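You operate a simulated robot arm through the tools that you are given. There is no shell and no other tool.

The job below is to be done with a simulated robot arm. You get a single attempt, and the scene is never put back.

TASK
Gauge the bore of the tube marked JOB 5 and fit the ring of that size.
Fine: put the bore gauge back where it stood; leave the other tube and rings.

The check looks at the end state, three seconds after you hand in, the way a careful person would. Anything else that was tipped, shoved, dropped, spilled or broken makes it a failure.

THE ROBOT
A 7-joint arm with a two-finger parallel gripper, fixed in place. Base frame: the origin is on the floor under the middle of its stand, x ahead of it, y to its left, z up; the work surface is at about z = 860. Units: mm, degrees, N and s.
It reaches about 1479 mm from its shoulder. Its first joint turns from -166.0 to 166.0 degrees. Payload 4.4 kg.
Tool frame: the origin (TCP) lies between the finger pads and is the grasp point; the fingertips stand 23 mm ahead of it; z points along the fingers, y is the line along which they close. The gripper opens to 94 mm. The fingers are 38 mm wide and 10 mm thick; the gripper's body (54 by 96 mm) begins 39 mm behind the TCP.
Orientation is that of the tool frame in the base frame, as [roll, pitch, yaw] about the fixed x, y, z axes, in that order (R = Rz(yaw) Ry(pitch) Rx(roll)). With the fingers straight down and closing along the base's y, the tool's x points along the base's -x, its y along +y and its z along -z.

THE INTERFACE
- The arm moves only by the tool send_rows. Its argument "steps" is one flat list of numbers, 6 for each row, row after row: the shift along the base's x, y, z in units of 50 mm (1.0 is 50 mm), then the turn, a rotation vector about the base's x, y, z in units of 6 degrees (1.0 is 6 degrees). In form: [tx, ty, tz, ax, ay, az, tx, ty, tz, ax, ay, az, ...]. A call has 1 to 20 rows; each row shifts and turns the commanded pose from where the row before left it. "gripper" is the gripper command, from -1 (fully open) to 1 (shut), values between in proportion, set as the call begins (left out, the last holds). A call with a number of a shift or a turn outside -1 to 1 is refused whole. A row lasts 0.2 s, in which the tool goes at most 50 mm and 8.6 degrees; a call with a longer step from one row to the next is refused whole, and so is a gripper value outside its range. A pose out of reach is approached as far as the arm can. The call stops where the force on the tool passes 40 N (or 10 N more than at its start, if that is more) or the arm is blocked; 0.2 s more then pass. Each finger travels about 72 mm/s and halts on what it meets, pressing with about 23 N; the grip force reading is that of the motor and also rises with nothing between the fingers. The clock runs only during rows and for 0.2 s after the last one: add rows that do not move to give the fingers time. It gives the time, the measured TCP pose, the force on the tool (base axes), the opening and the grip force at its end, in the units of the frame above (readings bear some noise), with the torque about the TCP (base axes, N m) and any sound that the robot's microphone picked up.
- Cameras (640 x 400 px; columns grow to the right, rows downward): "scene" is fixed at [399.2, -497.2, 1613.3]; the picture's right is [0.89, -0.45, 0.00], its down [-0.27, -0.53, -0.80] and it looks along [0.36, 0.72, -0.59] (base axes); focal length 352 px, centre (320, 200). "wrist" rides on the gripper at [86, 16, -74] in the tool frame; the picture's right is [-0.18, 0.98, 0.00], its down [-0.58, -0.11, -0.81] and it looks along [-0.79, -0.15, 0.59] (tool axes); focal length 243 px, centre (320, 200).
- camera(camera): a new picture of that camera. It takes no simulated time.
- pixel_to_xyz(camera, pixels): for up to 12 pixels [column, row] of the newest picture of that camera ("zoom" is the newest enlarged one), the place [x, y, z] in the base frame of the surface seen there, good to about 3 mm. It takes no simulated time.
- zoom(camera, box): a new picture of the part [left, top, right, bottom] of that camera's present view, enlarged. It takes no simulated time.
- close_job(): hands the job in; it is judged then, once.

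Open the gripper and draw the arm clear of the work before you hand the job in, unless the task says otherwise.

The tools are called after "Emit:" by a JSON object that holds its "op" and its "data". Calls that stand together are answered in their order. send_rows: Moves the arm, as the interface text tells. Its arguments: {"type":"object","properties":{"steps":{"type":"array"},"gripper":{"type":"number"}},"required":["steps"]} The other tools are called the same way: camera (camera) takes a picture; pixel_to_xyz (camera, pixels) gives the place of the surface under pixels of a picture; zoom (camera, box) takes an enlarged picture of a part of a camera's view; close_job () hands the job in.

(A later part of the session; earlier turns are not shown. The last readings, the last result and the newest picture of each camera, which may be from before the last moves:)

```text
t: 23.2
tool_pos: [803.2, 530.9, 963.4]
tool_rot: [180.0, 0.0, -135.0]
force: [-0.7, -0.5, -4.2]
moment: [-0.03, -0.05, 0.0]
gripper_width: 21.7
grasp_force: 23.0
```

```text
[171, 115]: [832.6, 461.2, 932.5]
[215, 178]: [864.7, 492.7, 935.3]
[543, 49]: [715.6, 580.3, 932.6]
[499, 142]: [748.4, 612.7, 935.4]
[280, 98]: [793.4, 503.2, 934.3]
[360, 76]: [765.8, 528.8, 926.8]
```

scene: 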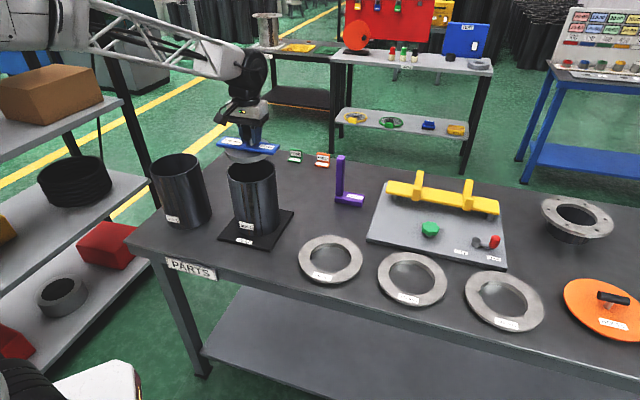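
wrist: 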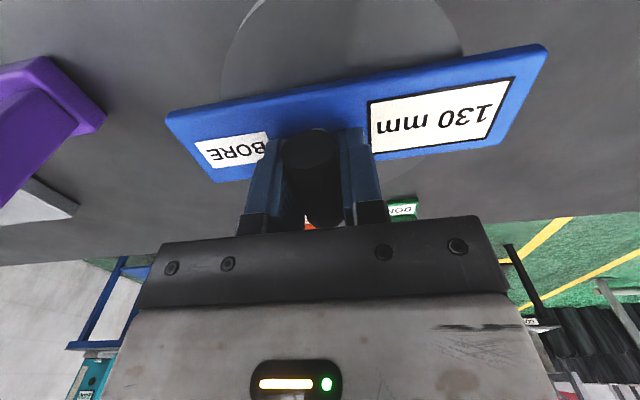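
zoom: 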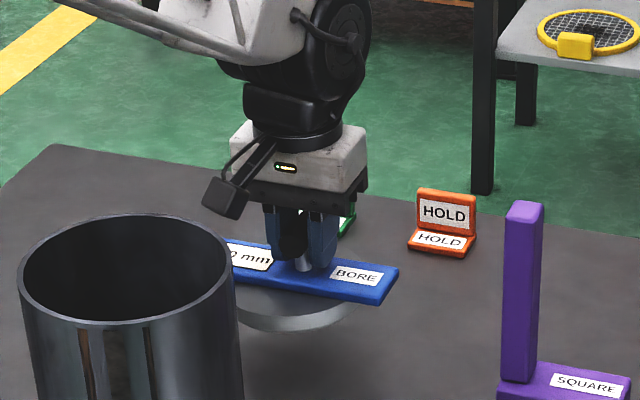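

The gauge is within about 2 mm of its old spot. I correct by (+1.0,+0.7) and lower 40 mm, slowly at the end.

Emit:
{"op": "send_rows", "data": {"steps": [0.02, 0.014, -0.2, 0, 0, 0, 0, 0, -0.3, 0, 0, 0, 0, 0, -0.16, 0, 0, 0, 0, 0, -0.06, 0, 0, 0, 0, 0, -0.04, 0, 0, 0, 0, 0, -0.04, 0, 0, 0, 0, 0, 0, 0, 0, 0]}}

Emit:
{"op": "zoom", "data": {"camera": "scene", "box": [250, 120, 340, 200]}}

Emit:
{"op": "camera", "data": {"camera": "wrist"}}

```text
t: 24.8
tool_pos: [802.6, 530.4, 924.7]
tool_rot: [-180.0, -0.1, -135.0]
force: [-0.2, 0.0, -3.8]
moment: [-0.05, -0.04, 0.0]
gripper_width: 21.6
grasp_force: 23.2
```

```text
5.00 times, centred on (295, 160) of scene
```

zoom: 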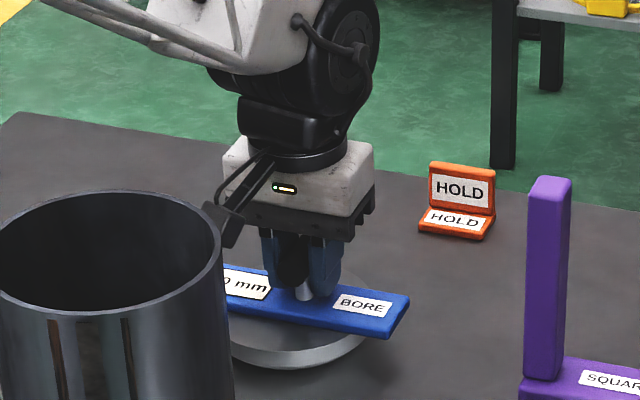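

```text
taken
```

wrist: 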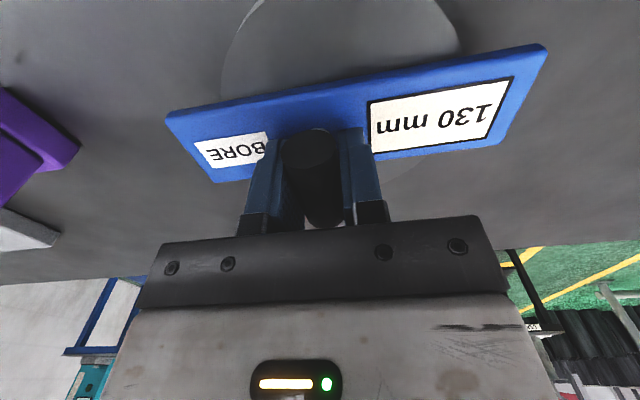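

The weight is still on the gripper (-3.8 N), so the gauge is a few mm above the table. I lower in 1 mm rows to touch down.

Emit:
{"op": "send_rows", "data": {"steps": [0, 0, -0.02, 0, 0, 0, 0, 0, -0.02, 0, 0, 0, 0, 0, -0.02, 0, 0, 0, 0, 0, 0, 0, 0, 0]}}

```text
t: 25.8
tool_pos: [803.7, 530.5, 921.0]
tool_rot: [-179.9, 0.1, -134.9]
force: [-0.2, -0.5, -4.5]
moment: [-0.05, -0.02, 0.0]
gripper_width: 21.8
grasp_force: 23.1
```

Still hanging free at z≈921. I keep lowering in 1 mm rows.

Emit:
{"op": "send_rows", "data": {"steps": [0, 0, -0.02, 0, 0, 0, 0, 0, -0.02, 0, 0, 0, 0, 0, 0, 0, 0, 0]}}

Emit:
{"op": "zoom", "data": {"camera": "scene", "box": [260, 140, 325, 200]}}

```text
t: 26.6
tool_pos: [804.3, 531.7, 920.1]
tool_rot: [180.0, 0.1, -135.0]
force: [-0.2, -8.4, 18.8]
moment: [-0.18, 0.13, 0.14]
gripper_width: 21.9
grasp_force: 23.2
```

```text
6.67 times, centred on (292, 170) of scene
```

zoom: 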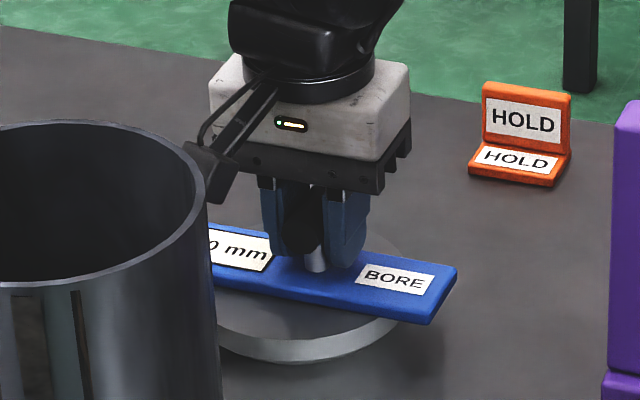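

The gauge touched down (+18.8 N). I ease up 1 mm to relieve the press, then open the fingers.

Emit:
{"op": "send_rows", "data": {"steps": [0, 0, 0.02, 0, 0, 0, 0, 0, 0, 0, 0, 0]}}

Emit:
{"op": "send_rows", "data": {"steps": [0, 0, 0, 0, 0, 0, 0, 0, 0, 0, 0, 0, 0, 0, 0, 0, 0, 0, 0, 0, 0, 0, 0, 0, 0, 0, 0, 0, 0, 0], "gripper": -1}}

Emit:
{"op": "camera", "data": {"camera": "wrist"}}

```text
t: 27.2
tool_pos: [802.8, 531.7, 920.5]
tool_rot: [179.9, 0.0, -135.0]
force: [7.1, -2.5, 13.9]
moment: [0.26, -0.23, -0.04]
gripper_width: 21.5
grasp_force: 23.1
```

```text
t: 28.4
tool_pos: [802.9, 531.4, 920.4]
tool_rot: [-180.0, 0.0, -135.0]
force: [0.2, -0.6, 0.3]
moment: [-0.02, -0.01, 0.03]
gripper_width: 94.0
grasp_force: 0.1
```

```text
taken
```

wrist: 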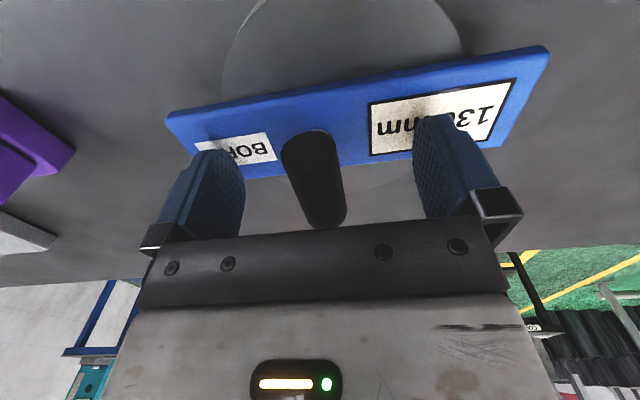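

I sample the gauge where it now stands before leaving it.

Emit:
{"op": "pixel_to_xyz", "data": {"camera": "wrist", "pixels": [[171, 115], [202, 155], [543, 49], [499, 143], [228, 80], [455, 30], [245, 168]]}}

Emit:
{"op": "send_rows", "data": {"steps": [0, 0, 0.3, 0, 0, 0, 0, 0, 0.6, 0, 0, 0, 0, 0, 0.8, 0, 0, 0, 0, 0, 0.8, 0, 0, 0, -0.64, -0.45, 0.5, 0, 0, 0, -0.64, -0.45, 0.8, 0, 0, 0, -0.64, -0.45, 0.5, 0, 0, 0, 0, 0, 0, 0, 0, 0]}}

Emit:
{"op": "zoom", "data": {"camera": "wrist", "box": [230, 40, 410, 150]}}

Emit:
{"op": "camera", "data": {"camera": "scene"}}

```text
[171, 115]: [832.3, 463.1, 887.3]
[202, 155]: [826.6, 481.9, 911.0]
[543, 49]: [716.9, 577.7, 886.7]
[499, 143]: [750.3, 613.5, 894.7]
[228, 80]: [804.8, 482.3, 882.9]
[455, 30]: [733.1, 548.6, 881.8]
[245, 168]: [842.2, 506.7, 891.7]
```

```text
refused: row 6 steps farther than a row can; nothing moved
```

```text
3.56 times, centred on (320, 95) of wrist
```

zoom: 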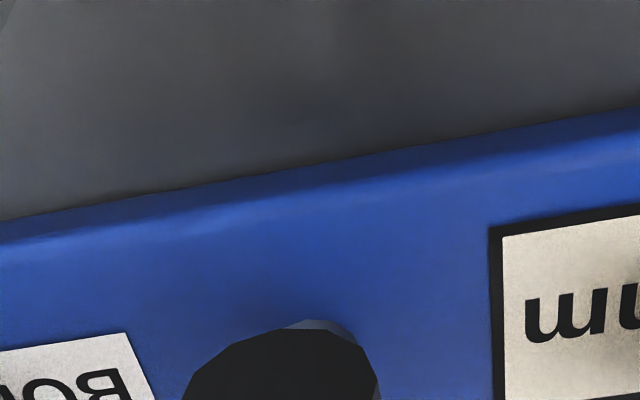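

```text
taken
```

scene: 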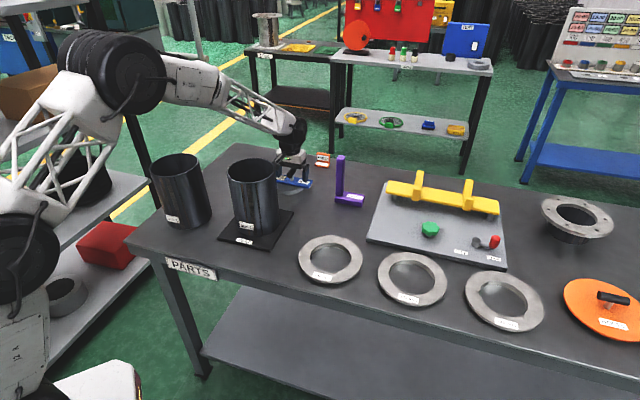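

The gauge stands within ~2 mm of its first place; the last call's row was too long and nothing moved. I rise straight up, then travel toward the 130 ring to view it.

Emit:
{"op": "send_rows", "data": {"steps": [0, 0, 0.3, 0, 0, 0, 0, 0, 0.7, 0, 0, 0, 0, 0, 0.9, 0, 0, 0, 0, 0, 0.9, 0, 0, 0, 0, 0, 0.9, 0, 0, 0, 0, 0, 0.9, 0, 0, 0, 0, 0, 0, 0, 0, 0]}}

Emit:
{"op": "send_rows", "data": {"steps": [0.195, -0.887, 0, 0, 0, 0, 0.195, -0.887, 0, 0, 0, 0, 0.195, -0.887, 0, 0, 0, 0, 0.195, -0.887, 0, 0, 0, 0, 0.195, -0.887, 0, 0, 0, 0, 0.195, -0.887, 0, 0, 0, 0, 0.195, -0.887, 0, 0, 0, 0, 0.195, -0.887, 0, 0, 0, 0, 0.195, -0.887, 0, 0, 0, 0, 0.195, -0.887, 0, 0, 0, 0, 0.195, -0.887, 0, 0, 0, 0, 0.195, -0.887, 0, 0, 0, 0, 0.195, -0.887, 0, 0, 0, 0, 0.195, -0.887, 0, 0, 0, 0, 0.195, -0.887, 0, 0, 0, 0, 0.195, -0.887, 0, 0, 0, 0, 0.195, -0.887, 0, 0, 0, 0, 0.195, -0.887, 0, 0, 0, 0, 0, 0, 0, 0, 0, 0]}}

Emit:
{"op": "camera", "data": {"camera": "wrist"}}

Emit:
{"op": "camera", "data": {"camera": "scene"}}

```text
t: 30.0
tool_pos: [802.3, 531.7, 1149.3]
tool_rot: [-180.0, 0.0, -135.0]
force: [0.5, 0.5, -0.8]
moment: [0.01, 0.01, 0.0]
gripper_width: 93.9
grasp_force: 0.0
```

```text
t: 34.0
tool_pos: [981.7, -266.4, 1151.2]
tool_rot: [179.9, 0.0, -135.1]
force: [-0.4, 0.1, -0.2]
moment: [0.06, -0.04, 0.04]
gripper_width: 93.8
grasp_force: 0.0
```

```text
taken
```

wrist: 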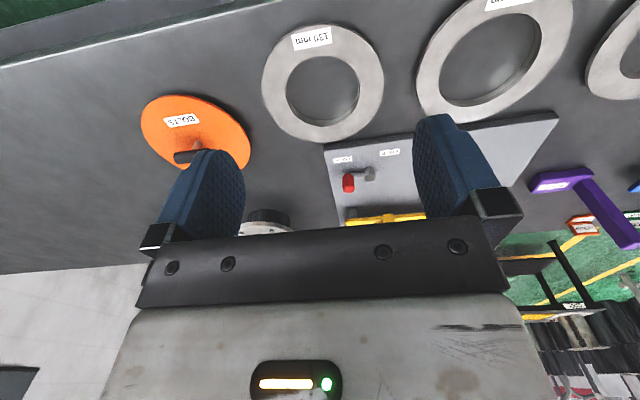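

```text
taken
```

scene: 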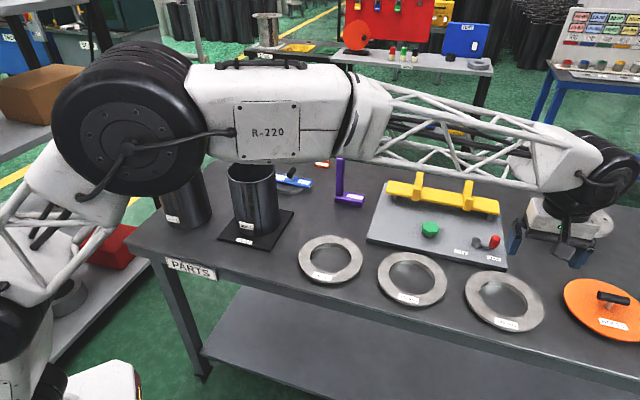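

The 130 ring shows at (323,83) in the wrist picture. I zoom to measure it.

Emit:
{"op": "zoom", "data": {"camera": "wrist", "box": [240, 10, 410, 156]}}

```text
2.74 times, centred on (325, 83) of wrist
```

zoom: 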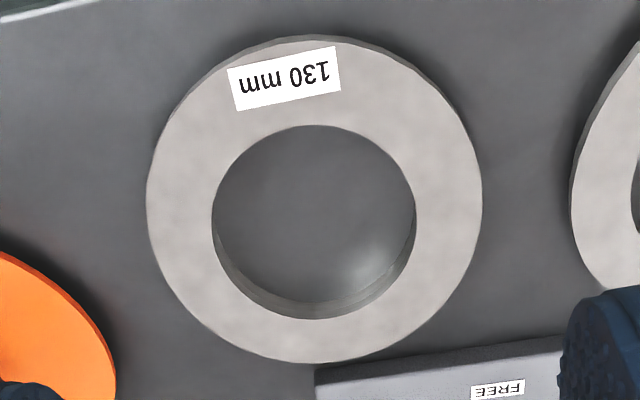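

I sample eight outer-edge points and four inner-edge points of the ring.

Emit:
{"op": "pixel_to_xyz", "data": {"camera": "zoom", "pixels": [[152, 210], [478, 206], [375, 50], [315, 357], [190, 110], [440, 100], [205, 315], [430, 308], [207, 215], [421, 210], [315, 121], [315, 325]]}}

Emit:
{"op": "pixel_to_xyz", "data": {"camera": "zoom", "pixels": [[300, 215], [315, 308], [340, 310], [400, 270], [110, 330], [20, 260], [330, 375], [580, 200], [545, 240], [318, 371], [240, 290], [395, 290]]}}

```text
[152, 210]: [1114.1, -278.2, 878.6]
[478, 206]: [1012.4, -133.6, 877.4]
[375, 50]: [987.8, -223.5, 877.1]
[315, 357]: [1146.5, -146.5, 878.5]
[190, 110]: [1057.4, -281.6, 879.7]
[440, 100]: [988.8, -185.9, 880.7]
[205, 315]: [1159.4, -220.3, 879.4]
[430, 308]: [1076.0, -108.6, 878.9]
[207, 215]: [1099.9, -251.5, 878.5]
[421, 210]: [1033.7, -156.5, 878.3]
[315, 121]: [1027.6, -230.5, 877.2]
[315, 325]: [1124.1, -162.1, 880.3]
```

```text
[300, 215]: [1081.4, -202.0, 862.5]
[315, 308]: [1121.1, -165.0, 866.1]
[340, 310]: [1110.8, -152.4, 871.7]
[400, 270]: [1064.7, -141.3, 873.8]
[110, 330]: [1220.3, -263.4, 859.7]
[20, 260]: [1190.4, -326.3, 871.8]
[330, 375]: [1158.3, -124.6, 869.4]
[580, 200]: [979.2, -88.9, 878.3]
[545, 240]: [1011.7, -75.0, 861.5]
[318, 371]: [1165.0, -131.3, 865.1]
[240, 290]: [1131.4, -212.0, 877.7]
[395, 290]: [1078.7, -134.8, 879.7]
```

Fit gives ring centre ≈(1074.7,-197), outer radius ≈88, inner ≈57, top z≈879. I zoom the scene on the ring to see its side profile (flange and spigot).

Emit:
{"op": "zoom", "data": {"camera": "scene", "box": [455, 262, 555, 338]}}

Emit:
{"op": "zoom", "data": {"camera": "scene", "box": [480, 290, 550, 336]}}

```text
5.26 times, centred on (505, 300) of scene
```

zoom: 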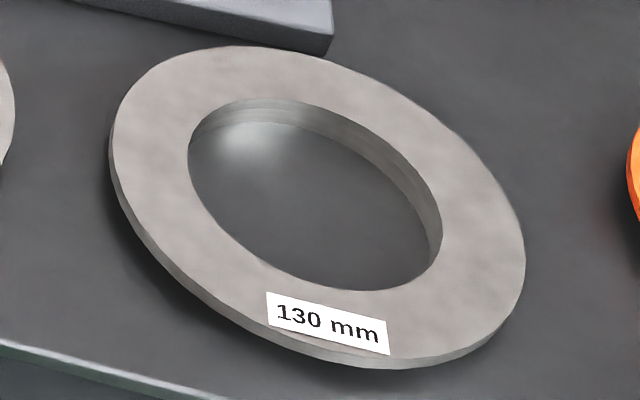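

```text
8.70 times, centred on (515, 313) of scene
```

zoom: 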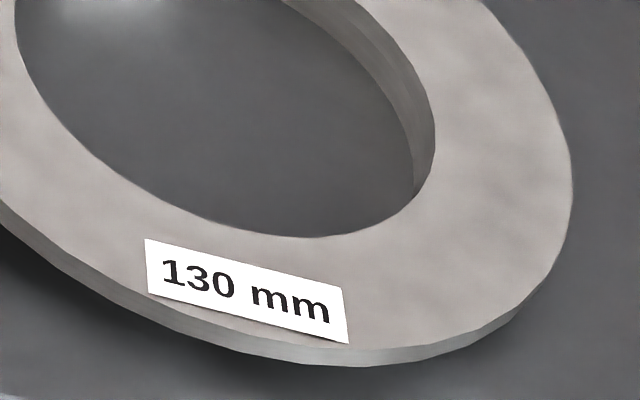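

The ring has a ~7 mm flange over a spigot, total height ~18 mm. I'll grip across its annulus on the (+x,-y) side, away from neighbours; first I hover at about (1126,-248,960) with fingers at ~70 mm.

Emit:
{"op": "send_rows", "data": {"steps": [0.481, 0.06, -0.3, 0, 0, 0, 0.481, 0.06, -0.637, 0, 0, 0, 0.481, 0.06, -0.637, 0, 0, 0, 0.481, 0.06, -0.637, 0, 0, 0, 0.481, 0.06, -0.637, 0, 0, 0, 0.481, 0.06, -0.637, 0, 0, 0, 0, 0, -0.34, 0, 0, 0, 0, 0, 0, 0, 0, 0], "gripper": -0.5}}

Emit:
{"op": "camera", "data": {"camera": "wrist"}}

Emit:
{"op": "camera", "data": {"camera": "scene"}}

```text
t: 35.8
tool_pos: [1124.0, -248.7, 960.3]
tool_rot: [180.0, 0.0, -135.0]
force: [0.2, -0.1, -0.3]
moment: [0.0, 0.02, -0.01]
gripper_width: 70.4
grasp_force: 0.1
```

```text
taken
```

wrist: 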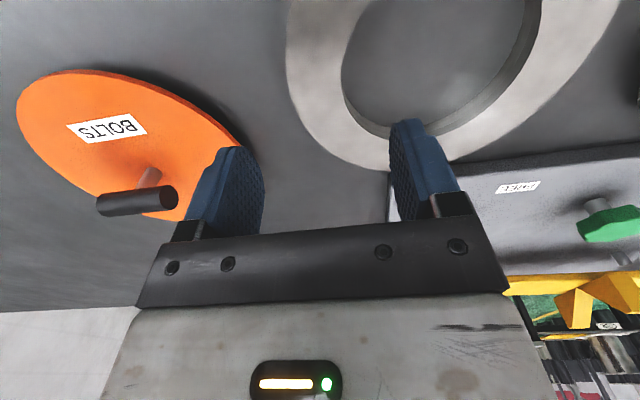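

```text
taken
```

scene: 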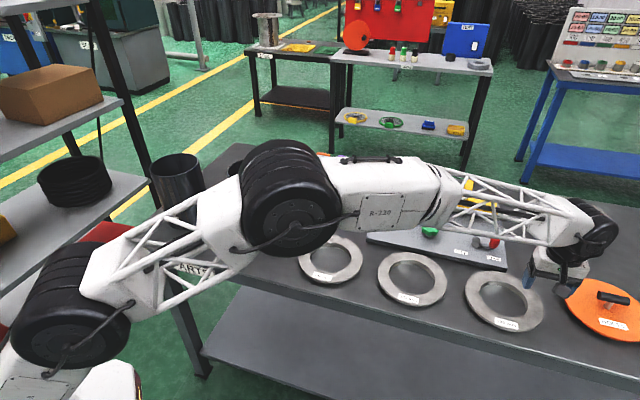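

The inner finger hovers over the hole and the outer finger appears near the orange BOLTS cover. I measure the cover's edge and the ring again from here for clearance.

Emit:
{"op": "pixel_to_xyz", "data": {"camera": "wrist", "pixels": [[238, 142], [215, 113], [185, 93], [150, 80], [100, 75], [294, 70], [320, 135], [350, 155], [350, 90], [375, 120], [290, 30], [345, 60]]}}

Emit:
{"op": "zoom", "data": {"camera": "wrist", "box": [180, 0, 640, 260]}}

```text
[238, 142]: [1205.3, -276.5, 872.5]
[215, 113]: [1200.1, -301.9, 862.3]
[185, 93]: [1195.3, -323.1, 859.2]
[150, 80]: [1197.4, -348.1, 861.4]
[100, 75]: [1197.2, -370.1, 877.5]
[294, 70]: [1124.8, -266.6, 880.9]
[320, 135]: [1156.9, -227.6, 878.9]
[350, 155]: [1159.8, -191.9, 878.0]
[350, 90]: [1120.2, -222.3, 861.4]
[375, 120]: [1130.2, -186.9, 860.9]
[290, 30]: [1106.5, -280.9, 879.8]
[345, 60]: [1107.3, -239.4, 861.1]
```

```text
1.39 times, centred on (410, 130) of wrist
```

zoom: 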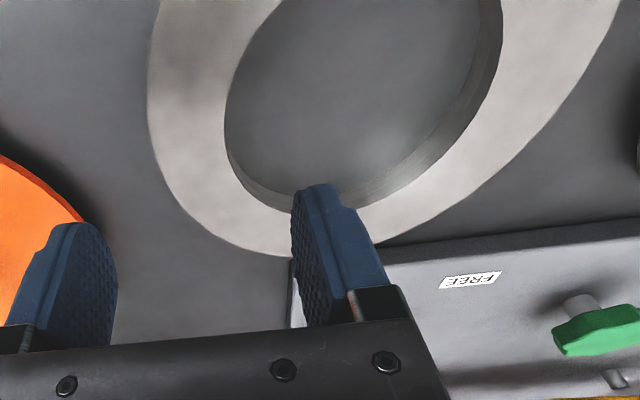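

Clearances are good (cover edge ≥30 mm from the outer finger, TCP at radius 71 from the ring centre). I lower 72 mm so the fingertips end ~4 mm above the table.

Emit:
{"op": "send_rows", "data": {"steps": [0.01, 0, -0.4, 0, 0, 0, 0, 0, -0.5, 0, 0, 0, 0, 0, -0.3, 0, 0, 0, 0, 0, -0.16, 0, 0, 0, 0, 0, -0.06, 0, 0, 0, 0, 0, 0, 0, 0, 0]}}

Emit:
{"op": "camera", "data": {"camera": "wrist"}}

Emit:
{"op": "zoom", "data": {"camera": "scene", "box": [455, 230, 585, 340]}}

```text
t: 37.2
tool_pos: [1124.0, -249.7, 887.5]
tool_rot: [180.0, 0.0, -135.0]
force: [1.0, -0.8, 0.7]
moment: [0.03, -0.01, -0.01]
gripper_width: 70.7
grasp_force: 0.1
```

```text
taken
```

wrist: 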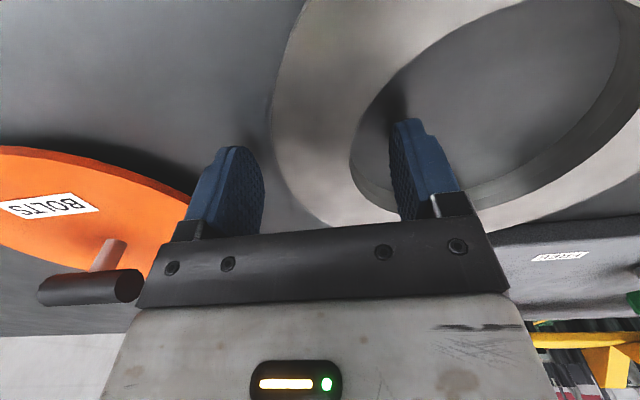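

```text
3.64 times, centred on (520, 285) of scene
```

zoom: 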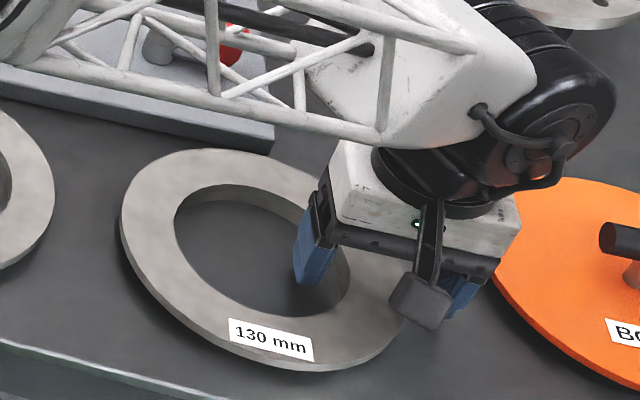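

The fingers straddle the annulus (inner at (420,170), outer at (225,190)). I close on it.

Emit:
{"op": "send_rows", "data": {"steps": [0, 0, 0, 0, 0, 0, 0, 0, 0, 0, 0, 0, 0, 0, 0, 0, 0, 0, 0, 0, 0, 0, 0, 0, 0, 0, 0, 0, 0, 0], "gripper": 1}}

Emit:
{"op": "camera", "data": {"camera": "wrist"}}

Emit:
{"op": "zoom", "data": {"camera": "scene", "box": [455, 230, 585, 340]}}

```text
t: 38.4
tool_pos: [1123.6, -249.0, 887.8]
tool_rot: [180.0, 0.0, -135.0]
force: [0.2, 2.6, 0.7]
moment: [0.18, 0.11, -0.12]
gripper_width: 38.0
grasp_force: 22.6
```

```text
taken
```

wrist: 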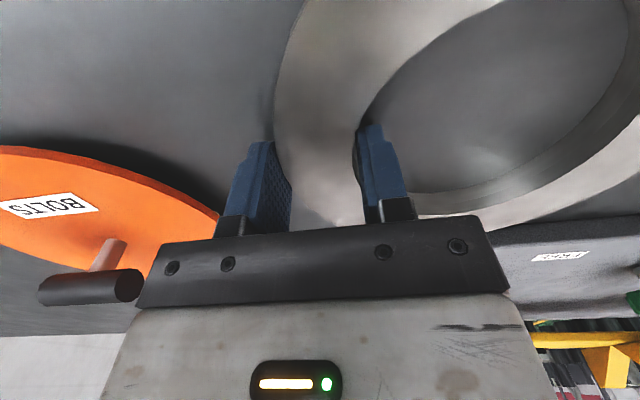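

```text
3.64 times, centred on (520, 285) of scene
```

zoom: 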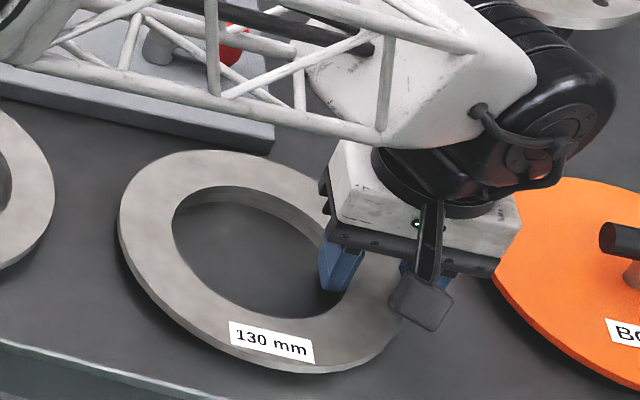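

Gripped at 38.0 mm with 22.6 N. I lift slowly by 15 mm and look for droop.

Emit:
{"op": "send_rows", "data": {"steps": [0, 0, 0.04, 0, 0, 0, 0, 0, 0.06, 0, 0, 0, 0, 0, 0.1, 0, 0, 0, 0, 0, 0.1, 0, 0, 0, 0, 0, 0, 0, 0, 0]}}

Emit:
{"op": "camera", "data": {"camera": "wrist"}}

Emit:
{"op": "zoom", "data": {"camera": "scene", "box": [455, 230, 585, 340]}}

```text
t: 39.6
tool_pos: [1126.1, -249.9, 902.2]
tool_rot: [180.0, -0.2, -135.0]
force: [0.0, 0.3, -5.9]
moment: [-0.32, -0.32, 0.02]
gripper_width: 37.8
grasp_force: 22.7
```

```text
taken
```

wrist: 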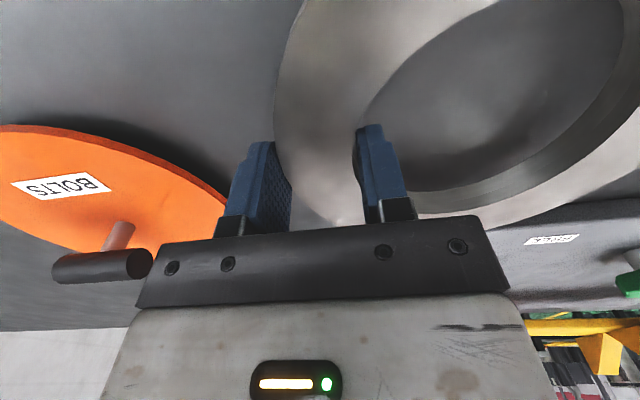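

```text
3.64 times, centred on (520, 285) of scene
```

zoom: 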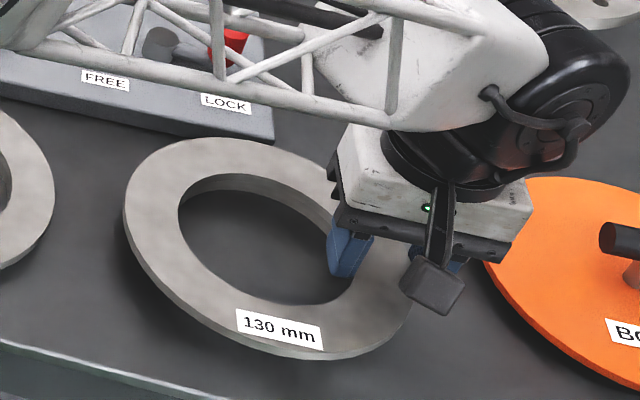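

The ring lifts (5.9 N, 0.45 N m) with hardly any droop visible. I sample its top surface to check the tilt.

Emit:
{"op": "pixel_to_xyz", "data": {"camera": "wrist", "pixels": [[300, 60], [330, 30], [330, 120], [310, 160], [400, 30], [450, 15], [480, 5], [540, 205], [600, 180], [632, 160], [500, 215], [350, 100]]}}

Emit:
{"op": "zoom", "data": {"camera": "scene", "box": [465, 255, 555, 335]}}

```text
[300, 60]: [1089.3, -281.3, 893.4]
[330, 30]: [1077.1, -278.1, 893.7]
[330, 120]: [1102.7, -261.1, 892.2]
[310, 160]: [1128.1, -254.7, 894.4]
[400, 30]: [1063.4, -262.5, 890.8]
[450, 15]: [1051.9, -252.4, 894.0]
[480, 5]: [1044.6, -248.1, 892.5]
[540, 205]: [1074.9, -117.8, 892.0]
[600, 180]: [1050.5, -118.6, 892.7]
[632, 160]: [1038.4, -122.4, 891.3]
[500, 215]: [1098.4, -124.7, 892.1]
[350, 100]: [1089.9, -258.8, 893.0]
```

```text
5.00 times, centred on (510, 295) of scene
```

zoom: 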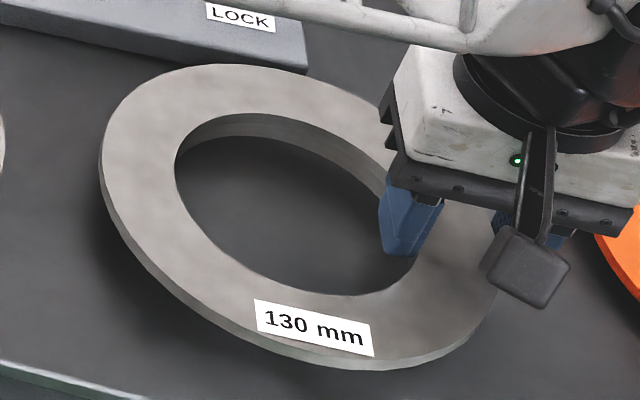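

The ring is level to within ~1°. I zoom the wrist view to measure its centre relative to the tool.

Emit:
{"op": "zoom", "data": {"camera": "wrist", "box": [240, 0, 640, 240]}}

```text
1.60 times, centred on (440, 120) of wrist
```

zoom: 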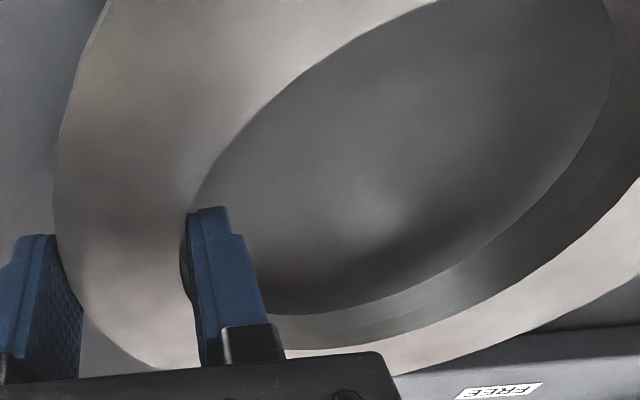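

Emit:
{"op": "pixel_to_xyz", "data": {"camera": "zoom", "pixels": [[110, 8], [75, 80], [58, 150], [60, 220], [75, 265], [110, 330], [140, 355], [430, 366], [500, 345], [570, 312], [634, 275], [200, 185]]}}

Emit:
{"op": "pixel_to_xyz", "data": {"camera": "zoom", "pixels": [[240, 125], [300, 75], [370, 25], [410, 5], [300, 352], [350, 345], [420, 328], [500, 295], [560, 255], [610, 210], [636, 185], [270, 100]]}}

```text
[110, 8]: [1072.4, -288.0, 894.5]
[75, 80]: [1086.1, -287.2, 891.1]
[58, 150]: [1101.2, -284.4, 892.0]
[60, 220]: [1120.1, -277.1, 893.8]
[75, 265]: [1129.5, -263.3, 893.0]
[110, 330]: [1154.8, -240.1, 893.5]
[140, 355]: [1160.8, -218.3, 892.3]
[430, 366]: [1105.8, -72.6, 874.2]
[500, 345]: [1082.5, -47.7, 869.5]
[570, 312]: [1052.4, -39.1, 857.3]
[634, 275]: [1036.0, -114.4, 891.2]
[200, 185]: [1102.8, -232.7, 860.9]
```

```text
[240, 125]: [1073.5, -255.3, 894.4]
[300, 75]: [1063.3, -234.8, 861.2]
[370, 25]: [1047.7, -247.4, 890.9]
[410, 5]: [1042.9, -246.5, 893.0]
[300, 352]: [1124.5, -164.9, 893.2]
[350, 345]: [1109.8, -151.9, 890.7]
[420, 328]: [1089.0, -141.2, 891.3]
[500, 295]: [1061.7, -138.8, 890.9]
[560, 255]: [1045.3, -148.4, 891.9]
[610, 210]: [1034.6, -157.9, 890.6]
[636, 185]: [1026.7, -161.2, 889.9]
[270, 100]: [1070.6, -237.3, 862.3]
```

Ring centre is ≈(1074.6,-197.6), i.e. about (-50,+51) from the TCP, outer radius 90. I raise it to about z=1150.

Emit:
{"op": "send_rows", "data": {"steps": [0, 0, 0.2, 0, 0, 0, 0, 0, 0.4, 0, 0, 0, 0, 0, 0.6, 0, 0, 0, 0, 0, 0.7, 0, 0, 0, 0, 0, 0.7, 0, 0, 0, 0, 0, 0.7, 0, 0, 0, 0, 0, 0.7, 0, 0, 0, 0, 0, 0.5, 0, 0, 0, 0, 0, 0.3, 0, 0, 0, 0, 0, 0.16, 0, 0, 0, 0, 0, 0, 0, 0, 0]}}

Emit:
{"op": "camera", "data": {"camera": "wrist"}}

Emit:
{"op": "camera", "data": {"camera": "scene"}}

```text
t: 42.0
tool_pos: [1126.1, -248.3, 1149.4]
tool_rot: [180.0, 0.0, -134.9]
force: [-0.4, -0.4, -6.3]
moment: [-0.3, -0.32, 0.01]
gripper_width: 38.2
grasp_force: 22.8
```

```text
taken
```

wrist: 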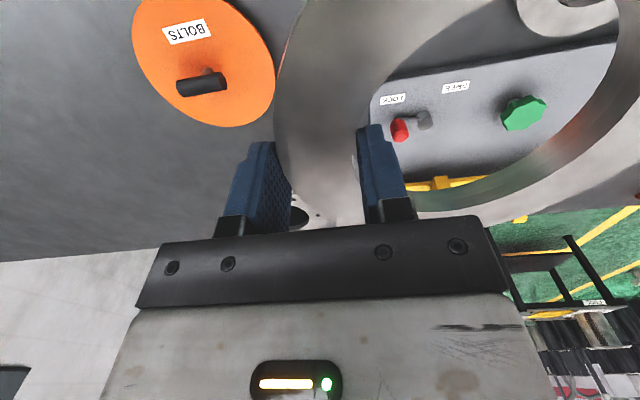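

```text
taken
```

scene: 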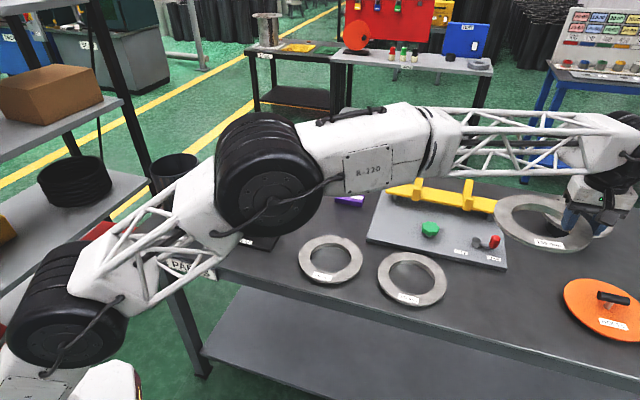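

The ring stays level at z=1149. I carry it smoothly toward the tube, first half of the way.

Emit:
{"op": "send_rows", "data": {"steps": [-0.125, 0.156, 0, 0, 0, 0, -0.25, 0.3124, 0, 0, 0, 0, -0.375, 0.4686, 0, 0, 0, 0, -0.5, 0.6248, 0, 0, 0, 0, -0.5, 0.6248, 0, 0, 0, 0, -0.5, 0.6248, 0, 0, 0, 0, -0.5, 0.6248, 0, 0, 0, 0, -0.5, 0.6248, 0, 0, 0, 0, -0.5, 0.6248, 0, 0, 0, 0, -0.5, 0.6248, 0, 0, 0, 0, -0.375, 0.4686, 0, 0, 0, 0, -0.25, 0.3124, 0, 0, 0, 0, -0.125, 0.156, 0, 0, 0, 0, 0, 0, 0, 0, 0, 0]}}

Emit:
{"op": "camera", "data": {"camera": "scene"}}

Emit:
{"op": "camera", "data": {"camera": "wrist"}}

```text
t: 45.0
tool_pos: [874.9, 64.8, 1151.4]
tool_rot: [-180.0, 0.0, -134.9]
force: [-0.1, 0.4, -6.6]
moment: [-0.32, -0.32, -0.02]
gripper_width: 38.1
grasp_force: 23.0
```

```text
taken
```

scene: 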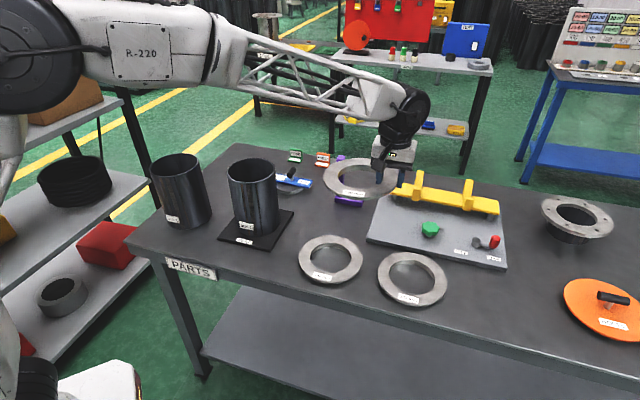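

```text
taken
```

wrist: 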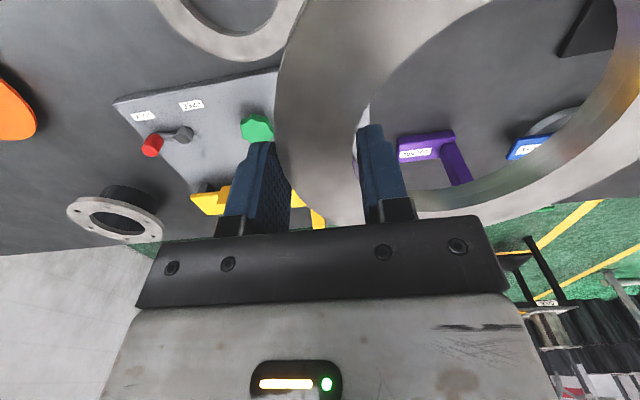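

The ring rides steadily. I go on to about 100 mm short of the tube.

Emit:
{"op": "send_rows", "data": {"steps": [-0.125, 0.156, 0, 0, 0, 0, -0.25, 0.3124, 0, 0, 0, 0, -0.375, 0.4686, 0, 0, 0, 0, -0.5, 0.6248, 0, 0, 0, 0, -0.5, 0.6248, 0, 0, 0, 0, -0.5, 0.6248, 0, 0, 0, 0, -0.375, 0.4686, 0, 0, 0, 0, -0.25, 0.3124, 0, 0, 0, 0, -0.063, 0.078, 0, 0, 0, 0, 0, 0, 0, 0, 0, 0]}}

Emit:
{"op": "camera", "data": {"camera": "wrist"}}

Emit:
{"op": "camera", "data": {"camera": "scene"}}

```text
t: 47.2
tool_pos: [727.4, 246.3, 1149.1]
tool_rot: [-180.0, 0.0, -135.0]
force: [-0.2, -0.4, -4.3]
moment: [-0.32, -0.3, 0.0]
gripper_width: 38.1
grasp_force: 23.3
```

```text
taken
```

wrist: 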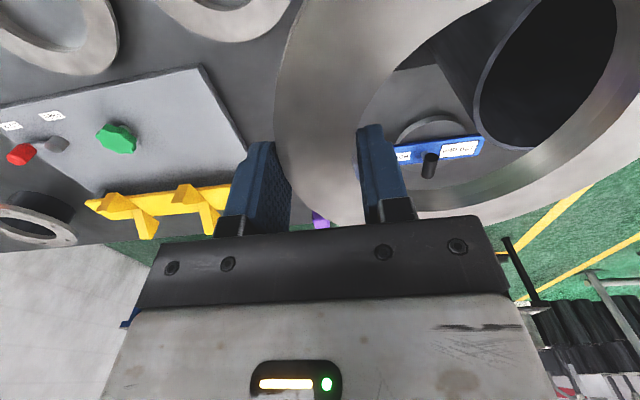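

```text
taken
```

scene: 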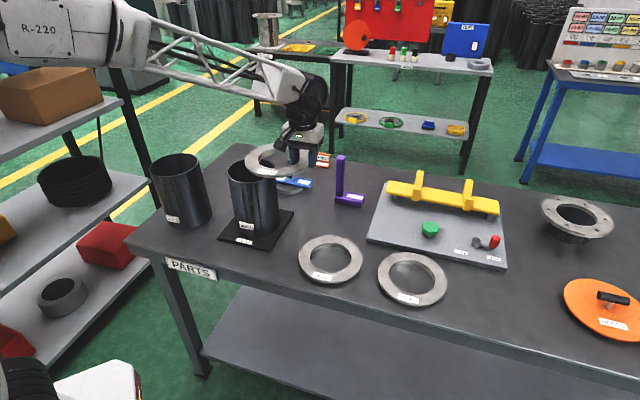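

The tube's rim shows through the ring at (550,70). I move the last ~102 mm to hover over the tube.

Emit:
{"op": "send_rows", "data": {"steps": [-0.126, 0.161, 0, 0, 0, 0, -0.252, 0.322, 0, 0, 0, 0, -0.378, 0.484, 0, 0, 0, 0, -0.252, 0.322, 0, 0, 0, 0, -0.15, 0.193, 0, 0, 0, 0, -0.1, 0.13, 0, 0, 0, 0, 0, 0, 0, 0, 0, 0, 0, 0, 0, 0, 0, 0]}}

Emit:
{"op": "camera", "data": {"camera": "wrist"}}

Emit:
{"op": "zoom", "data": {"camera": "scene", "box": [200, 120, 310, 200]}}

```text
t: 49.0
tool_pos: [664.1, 324.5, 1151.8]
tool_rot: [-180.0, 0.0, -135.0]
force: [-0.3, 0.1, -6.6]
moment: [-0.31, -0.3, 0.01]
gripper_width: 38.0
grasp_force: 22.8
```

```text
taken
```

wrist: 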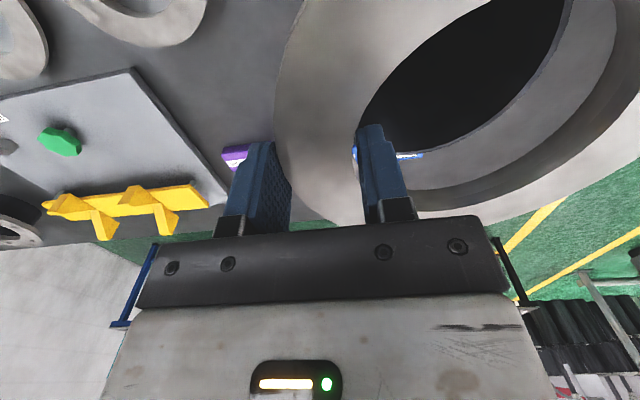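

```text
5.00 times, centred on (255, 160) of scene
```

zoom: 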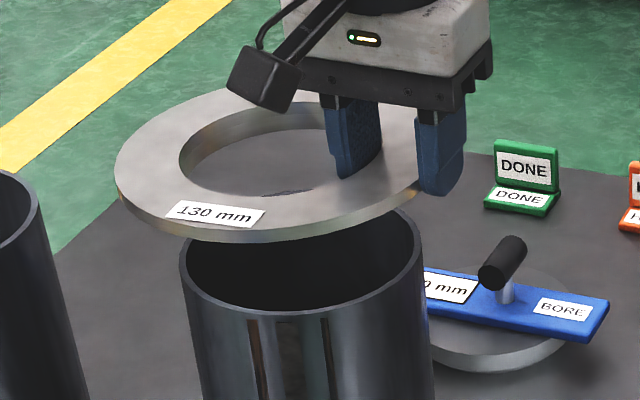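

The ring hovers over the tube. I zoom both cameras to measure ring circle and rim circle in the same pictures.

Emit:
{"op": "zoom", "data": {"camera": "scene", "box": [215, 132, 295, 184]}}

Emit:
{"op": "zoom", "data": {"camera": "wrist", "box": [260, 0, 640, 230]}}

```text
7.69 times, centred on (255, 158) of scene
```

zoom: 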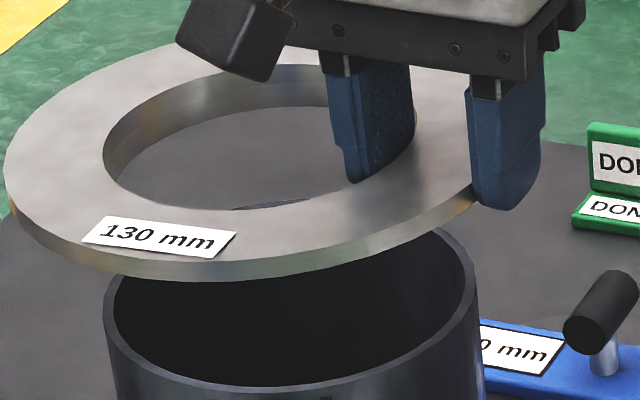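

```text
1.68 times, centred on (450, 115) of wrist
```

zoom: 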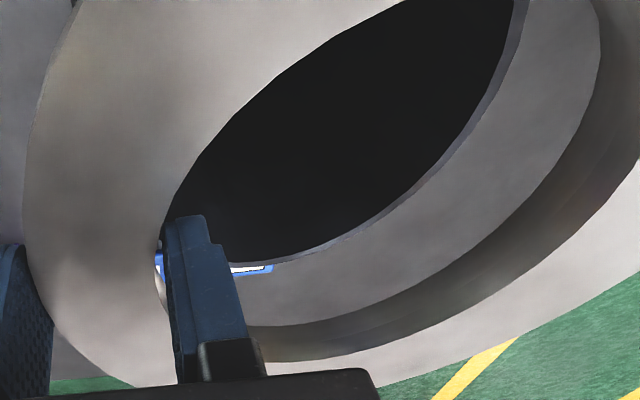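

Emit:
{"op": "pixel_to_xyz", "data": {"camera": "zoom", "pixels": [[300, 252], [350, 233], [400, 200], [445, 163], [485, 120], [508, 75], [518, 30], [280, 362], [400, 325], [500, 265], [580, 200], [632, 140]]}}

Emit:
{"op": "pixel_to_xyz", "data": {"camera": "zoom", "pixels": [[72, 25], [40, 95], [26, 165], [30, 235], [60, 310], [100, 360], [390, 378], [450, 360], [520, 332], [600, 285], [635, 260], [130, 384]]}}

Emit:
{"op": "zoom", "data": {"camera": "scene", "box": [215, 132, 295, 184]}}

Emit:
{"op": "pixel_to_xyz", "data": {"camera": "zoom", "pixels": [[8, 160], [30, 212], [70, 245], [180, 272], [260, 268], [380, 238], [440, 210], [60, 100], [140, 58], [110, 280], [476, 285], [460, 245]]}}

Emit:
{"op": "pixel_to_xyz", "data": {"camera": "zoom", "pixels": [[108, 340], [140, 373], [200, 390], [280, 393], [350, 383], [420, 352], [462, 310], [474, 270], [440, 232], [105, 310], [109, 290], [470, 295]]}}

```text
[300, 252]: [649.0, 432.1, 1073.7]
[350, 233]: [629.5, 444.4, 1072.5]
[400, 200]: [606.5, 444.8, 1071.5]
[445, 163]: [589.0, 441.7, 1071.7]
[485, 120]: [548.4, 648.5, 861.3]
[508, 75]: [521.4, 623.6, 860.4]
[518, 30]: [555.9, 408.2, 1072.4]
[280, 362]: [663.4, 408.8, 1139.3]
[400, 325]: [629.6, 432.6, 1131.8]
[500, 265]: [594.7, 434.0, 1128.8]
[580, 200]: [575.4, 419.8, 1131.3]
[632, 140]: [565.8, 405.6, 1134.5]
```

```text
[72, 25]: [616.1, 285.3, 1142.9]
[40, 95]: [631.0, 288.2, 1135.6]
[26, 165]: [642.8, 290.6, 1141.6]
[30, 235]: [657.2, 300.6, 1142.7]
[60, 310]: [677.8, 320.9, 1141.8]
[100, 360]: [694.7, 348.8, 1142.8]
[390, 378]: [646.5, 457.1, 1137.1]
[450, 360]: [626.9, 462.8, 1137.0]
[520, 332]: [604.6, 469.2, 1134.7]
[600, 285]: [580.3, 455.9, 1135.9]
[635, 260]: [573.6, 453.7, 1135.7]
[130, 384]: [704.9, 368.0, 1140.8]
```

```text
7.69 times, centred on (255, 158) of scene
```

zoom: 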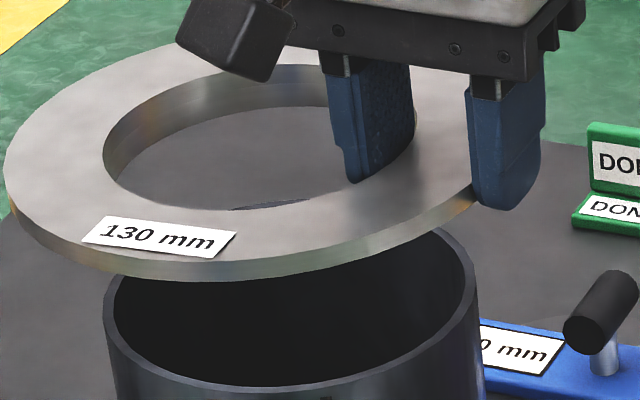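

```text
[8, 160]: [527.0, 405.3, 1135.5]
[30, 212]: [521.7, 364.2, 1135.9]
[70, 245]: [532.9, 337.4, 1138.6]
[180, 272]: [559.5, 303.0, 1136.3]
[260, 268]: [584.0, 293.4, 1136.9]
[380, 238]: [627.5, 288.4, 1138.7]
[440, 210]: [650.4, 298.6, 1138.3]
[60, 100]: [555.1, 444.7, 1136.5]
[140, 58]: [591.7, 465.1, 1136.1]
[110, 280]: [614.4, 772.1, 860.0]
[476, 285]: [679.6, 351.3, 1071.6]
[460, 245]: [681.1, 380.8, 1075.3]
```

```text
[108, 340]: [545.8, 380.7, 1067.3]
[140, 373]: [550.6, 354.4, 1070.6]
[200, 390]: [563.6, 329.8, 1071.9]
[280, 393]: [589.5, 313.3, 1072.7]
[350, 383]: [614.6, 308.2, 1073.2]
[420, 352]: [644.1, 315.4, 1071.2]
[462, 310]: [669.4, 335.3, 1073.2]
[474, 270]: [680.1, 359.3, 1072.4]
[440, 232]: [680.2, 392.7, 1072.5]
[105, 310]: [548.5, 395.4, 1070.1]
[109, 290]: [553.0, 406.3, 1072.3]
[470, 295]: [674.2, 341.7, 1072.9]
```

The tube rim centre fits to (614.4,376.8); the ring centre estimates average near (613,377). I sample the ring's top surface to judge its tilt.

Emit:
{"op": "pixel_to_xyz", "data": {"camera": "zoom", "pixels": [[50, 150], [50, 180], [70, 210], [280, 240], [330, 225], [390, 200], [430, 180], [80, 110], [130, 75], [190, 55], [440, 110], [450, 150]]}}

Emit:
{"op": "pixel_to_xyz", "data": {"camera": "wrist", "pixels": [[300, 60], [330, 30], [330, 120], [310, 160], [400, 30], [340, 60], [470, 3], [440, 215], [500, 205], [560, 190], [600, 165], [635, 140]]}}

```text
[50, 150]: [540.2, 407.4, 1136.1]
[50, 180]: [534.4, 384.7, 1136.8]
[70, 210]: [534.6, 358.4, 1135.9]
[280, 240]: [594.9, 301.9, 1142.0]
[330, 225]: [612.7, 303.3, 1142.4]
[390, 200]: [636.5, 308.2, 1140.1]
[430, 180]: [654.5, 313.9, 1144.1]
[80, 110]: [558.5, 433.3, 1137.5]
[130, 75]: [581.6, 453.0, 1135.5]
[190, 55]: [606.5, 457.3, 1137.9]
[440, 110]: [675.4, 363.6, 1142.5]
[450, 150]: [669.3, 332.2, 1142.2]
```

```text
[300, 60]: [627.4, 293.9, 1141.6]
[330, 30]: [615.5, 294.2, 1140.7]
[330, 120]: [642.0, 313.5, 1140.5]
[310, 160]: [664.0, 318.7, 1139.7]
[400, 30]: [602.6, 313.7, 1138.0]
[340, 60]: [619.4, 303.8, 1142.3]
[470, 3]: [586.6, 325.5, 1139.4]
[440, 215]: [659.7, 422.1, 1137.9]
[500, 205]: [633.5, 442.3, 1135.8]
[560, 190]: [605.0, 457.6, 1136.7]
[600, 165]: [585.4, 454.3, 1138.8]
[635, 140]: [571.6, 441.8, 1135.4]
```

The ring droops about 2° on the far side. I turn the tool +2° about the (1,1,0) axis to level it, shift x by +1.4, and lower to ~z 1110.

Emit:
{"op": "send_rows", "data": {"steps": [0.028, 0, 0, 0.118, 0.118, 0, 0, 0, 0, 0.118, 0.118, 0, 0, 0, -0.1, 0, 0, 0, 0, 0, -0.3, 0, 0, 0, 0, 0, -0.3, 0, 0, 0, 0, 0, -0.1, 0, 0, 0, 0, 0, 0, 0, 0, 0]}}

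Emit:
{"op": "zoom", "data": {"camera": "scene", "box": [215, 132, 295, 184]}}

Emit:
{"op": "camera", "data": {"camera": "wrist"}}

```text
t: 50.6
tool_pos: [666.4, 327.1, 1111.2]
tool_rot: [178.0, 0.0, -135.1]
force: [0.7, 0.3, -6.9]
moment: [-0.31, -0.33, 0.01]
gripper_width: 38.3
grasp_force: 23.4
```

```text
7.69 times, centred on (255, 158) of scene
```

zoom: 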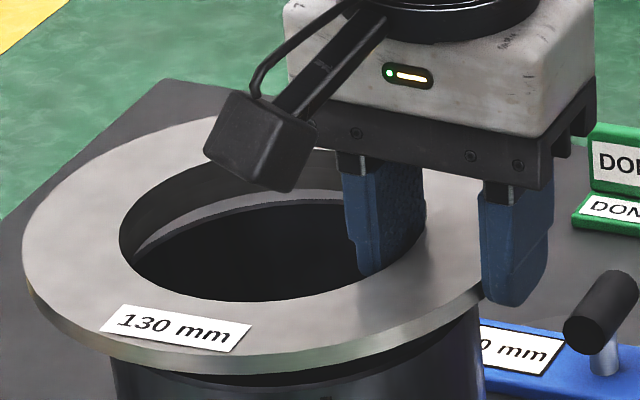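

```text
taken
```

wrist: 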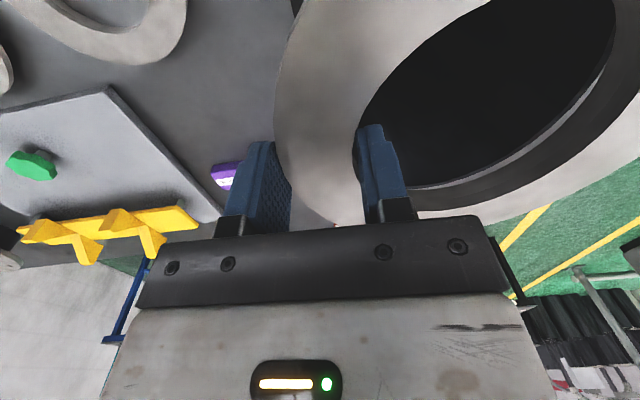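

The ring is now level ~10 mm above the rim. I re-measure its outer edge in the scene zoom and the rim seen through it.

Emit:
{"op": "pixel_to_xyz", "data": {"camera": "zoom", "pixels": [[27, 235], [35, 275], [60, 310], [100, 338], [160, 356], [230, 361], [300, 355], [370, 338], [430, 315], [475, 290], [40, 195], [80, 150]]}}

Emit:
{"op": "pixel_to_xyz", "data": {"camera": "zoom", "pixels": [[130, 120], [190, 95], [60, 170], [113, 250], [118, 215], [150, 185], [135, 265], [180, 292], [250, 302], [320, 290], [290, 200], [200, 218]]}}

Emit:
{"op": "zoom", "data": {"camera": "wrist", "box": [260, 0, 640, 230]}}

```text
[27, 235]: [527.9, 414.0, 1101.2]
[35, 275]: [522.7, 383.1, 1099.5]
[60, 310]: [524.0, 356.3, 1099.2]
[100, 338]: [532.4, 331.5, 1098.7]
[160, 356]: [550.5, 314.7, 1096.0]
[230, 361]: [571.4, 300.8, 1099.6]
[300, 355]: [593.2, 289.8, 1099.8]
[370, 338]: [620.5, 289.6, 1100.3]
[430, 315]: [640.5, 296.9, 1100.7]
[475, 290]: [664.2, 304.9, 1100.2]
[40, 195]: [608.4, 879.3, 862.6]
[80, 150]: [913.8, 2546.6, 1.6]
```

```text
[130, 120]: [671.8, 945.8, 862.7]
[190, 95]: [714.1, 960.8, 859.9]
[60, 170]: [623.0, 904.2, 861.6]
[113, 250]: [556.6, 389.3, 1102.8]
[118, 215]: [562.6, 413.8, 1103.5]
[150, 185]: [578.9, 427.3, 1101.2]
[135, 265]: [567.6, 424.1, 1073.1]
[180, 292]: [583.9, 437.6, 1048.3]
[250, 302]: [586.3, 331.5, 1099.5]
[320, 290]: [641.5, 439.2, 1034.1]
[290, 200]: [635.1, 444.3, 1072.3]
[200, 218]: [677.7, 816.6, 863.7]
```

```text
1.68 times, centred on (450, 115) of wrist
```

zoom: 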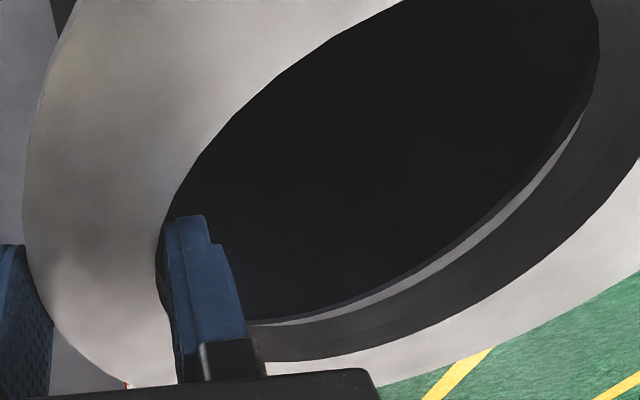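

The ring top is level at z≈1100, but the scene suggests its centre sits ~4 mm to the image's left of the tube axis. I cross-check with the wrist zoom: ring edge and visible rim strip.

Emit:
{"op": "pixel_to_xyz", "data": {"camera": "zoom", "pixels": [[76, 20], [48, 80], [30, 150], [30, 210], [38, 260], [90, 345], [450, 358], [520, 330], [580, 298], [634, 264], [400, 376], [120, 375]]}}

Emit:
{"op": "pixel_to_xyz", "data": {"camera": "zoom", "pixels": [[300, 321], [350, 308], [400, 288], [450, 261], [500, 220], [540, 178], [570, 130], [300, 350], [400, 325], [500, 270], [580, 200], [630, 140]]}}

Emit:
{"op": "zoom", "data": {"camera": "wrist", "box": [390, 60, 640, 220]}}

```text
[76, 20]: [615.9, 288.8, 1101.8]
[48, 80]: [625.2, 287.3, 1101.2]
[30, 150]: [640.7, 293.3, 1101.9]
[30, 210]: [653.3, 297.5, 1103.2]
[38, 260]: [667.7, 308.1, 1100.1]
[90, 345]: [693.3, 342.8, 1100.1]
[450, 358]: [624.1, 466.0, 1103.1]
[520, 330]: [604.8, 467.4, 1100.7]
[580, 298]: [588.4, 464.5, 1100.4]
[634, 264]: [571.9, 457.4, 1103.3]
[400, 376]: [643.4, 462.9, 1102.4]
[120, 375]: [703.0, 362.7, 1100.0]
```

```text
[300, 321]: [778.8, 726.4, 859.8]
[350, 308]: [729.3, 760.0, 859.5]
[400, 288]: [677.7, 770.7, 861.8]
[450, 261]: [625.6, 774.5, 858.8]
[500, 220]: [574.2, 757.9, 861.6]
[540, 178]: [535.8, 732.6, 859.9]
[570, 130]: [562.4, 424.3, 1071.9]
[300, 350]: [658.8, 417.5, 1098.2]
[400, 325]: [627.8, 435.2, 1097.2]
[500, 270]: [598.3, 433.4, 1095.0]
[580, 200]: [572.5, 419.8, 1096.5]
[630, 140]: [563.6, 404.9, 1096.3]
```

```text
2.50 times, centred on (515, 140) of wrist
```

zoom: 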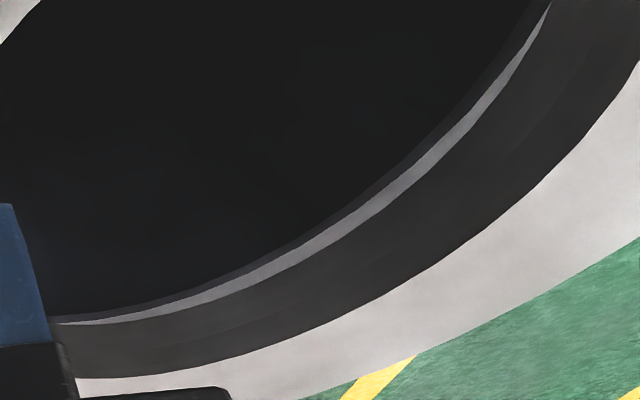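

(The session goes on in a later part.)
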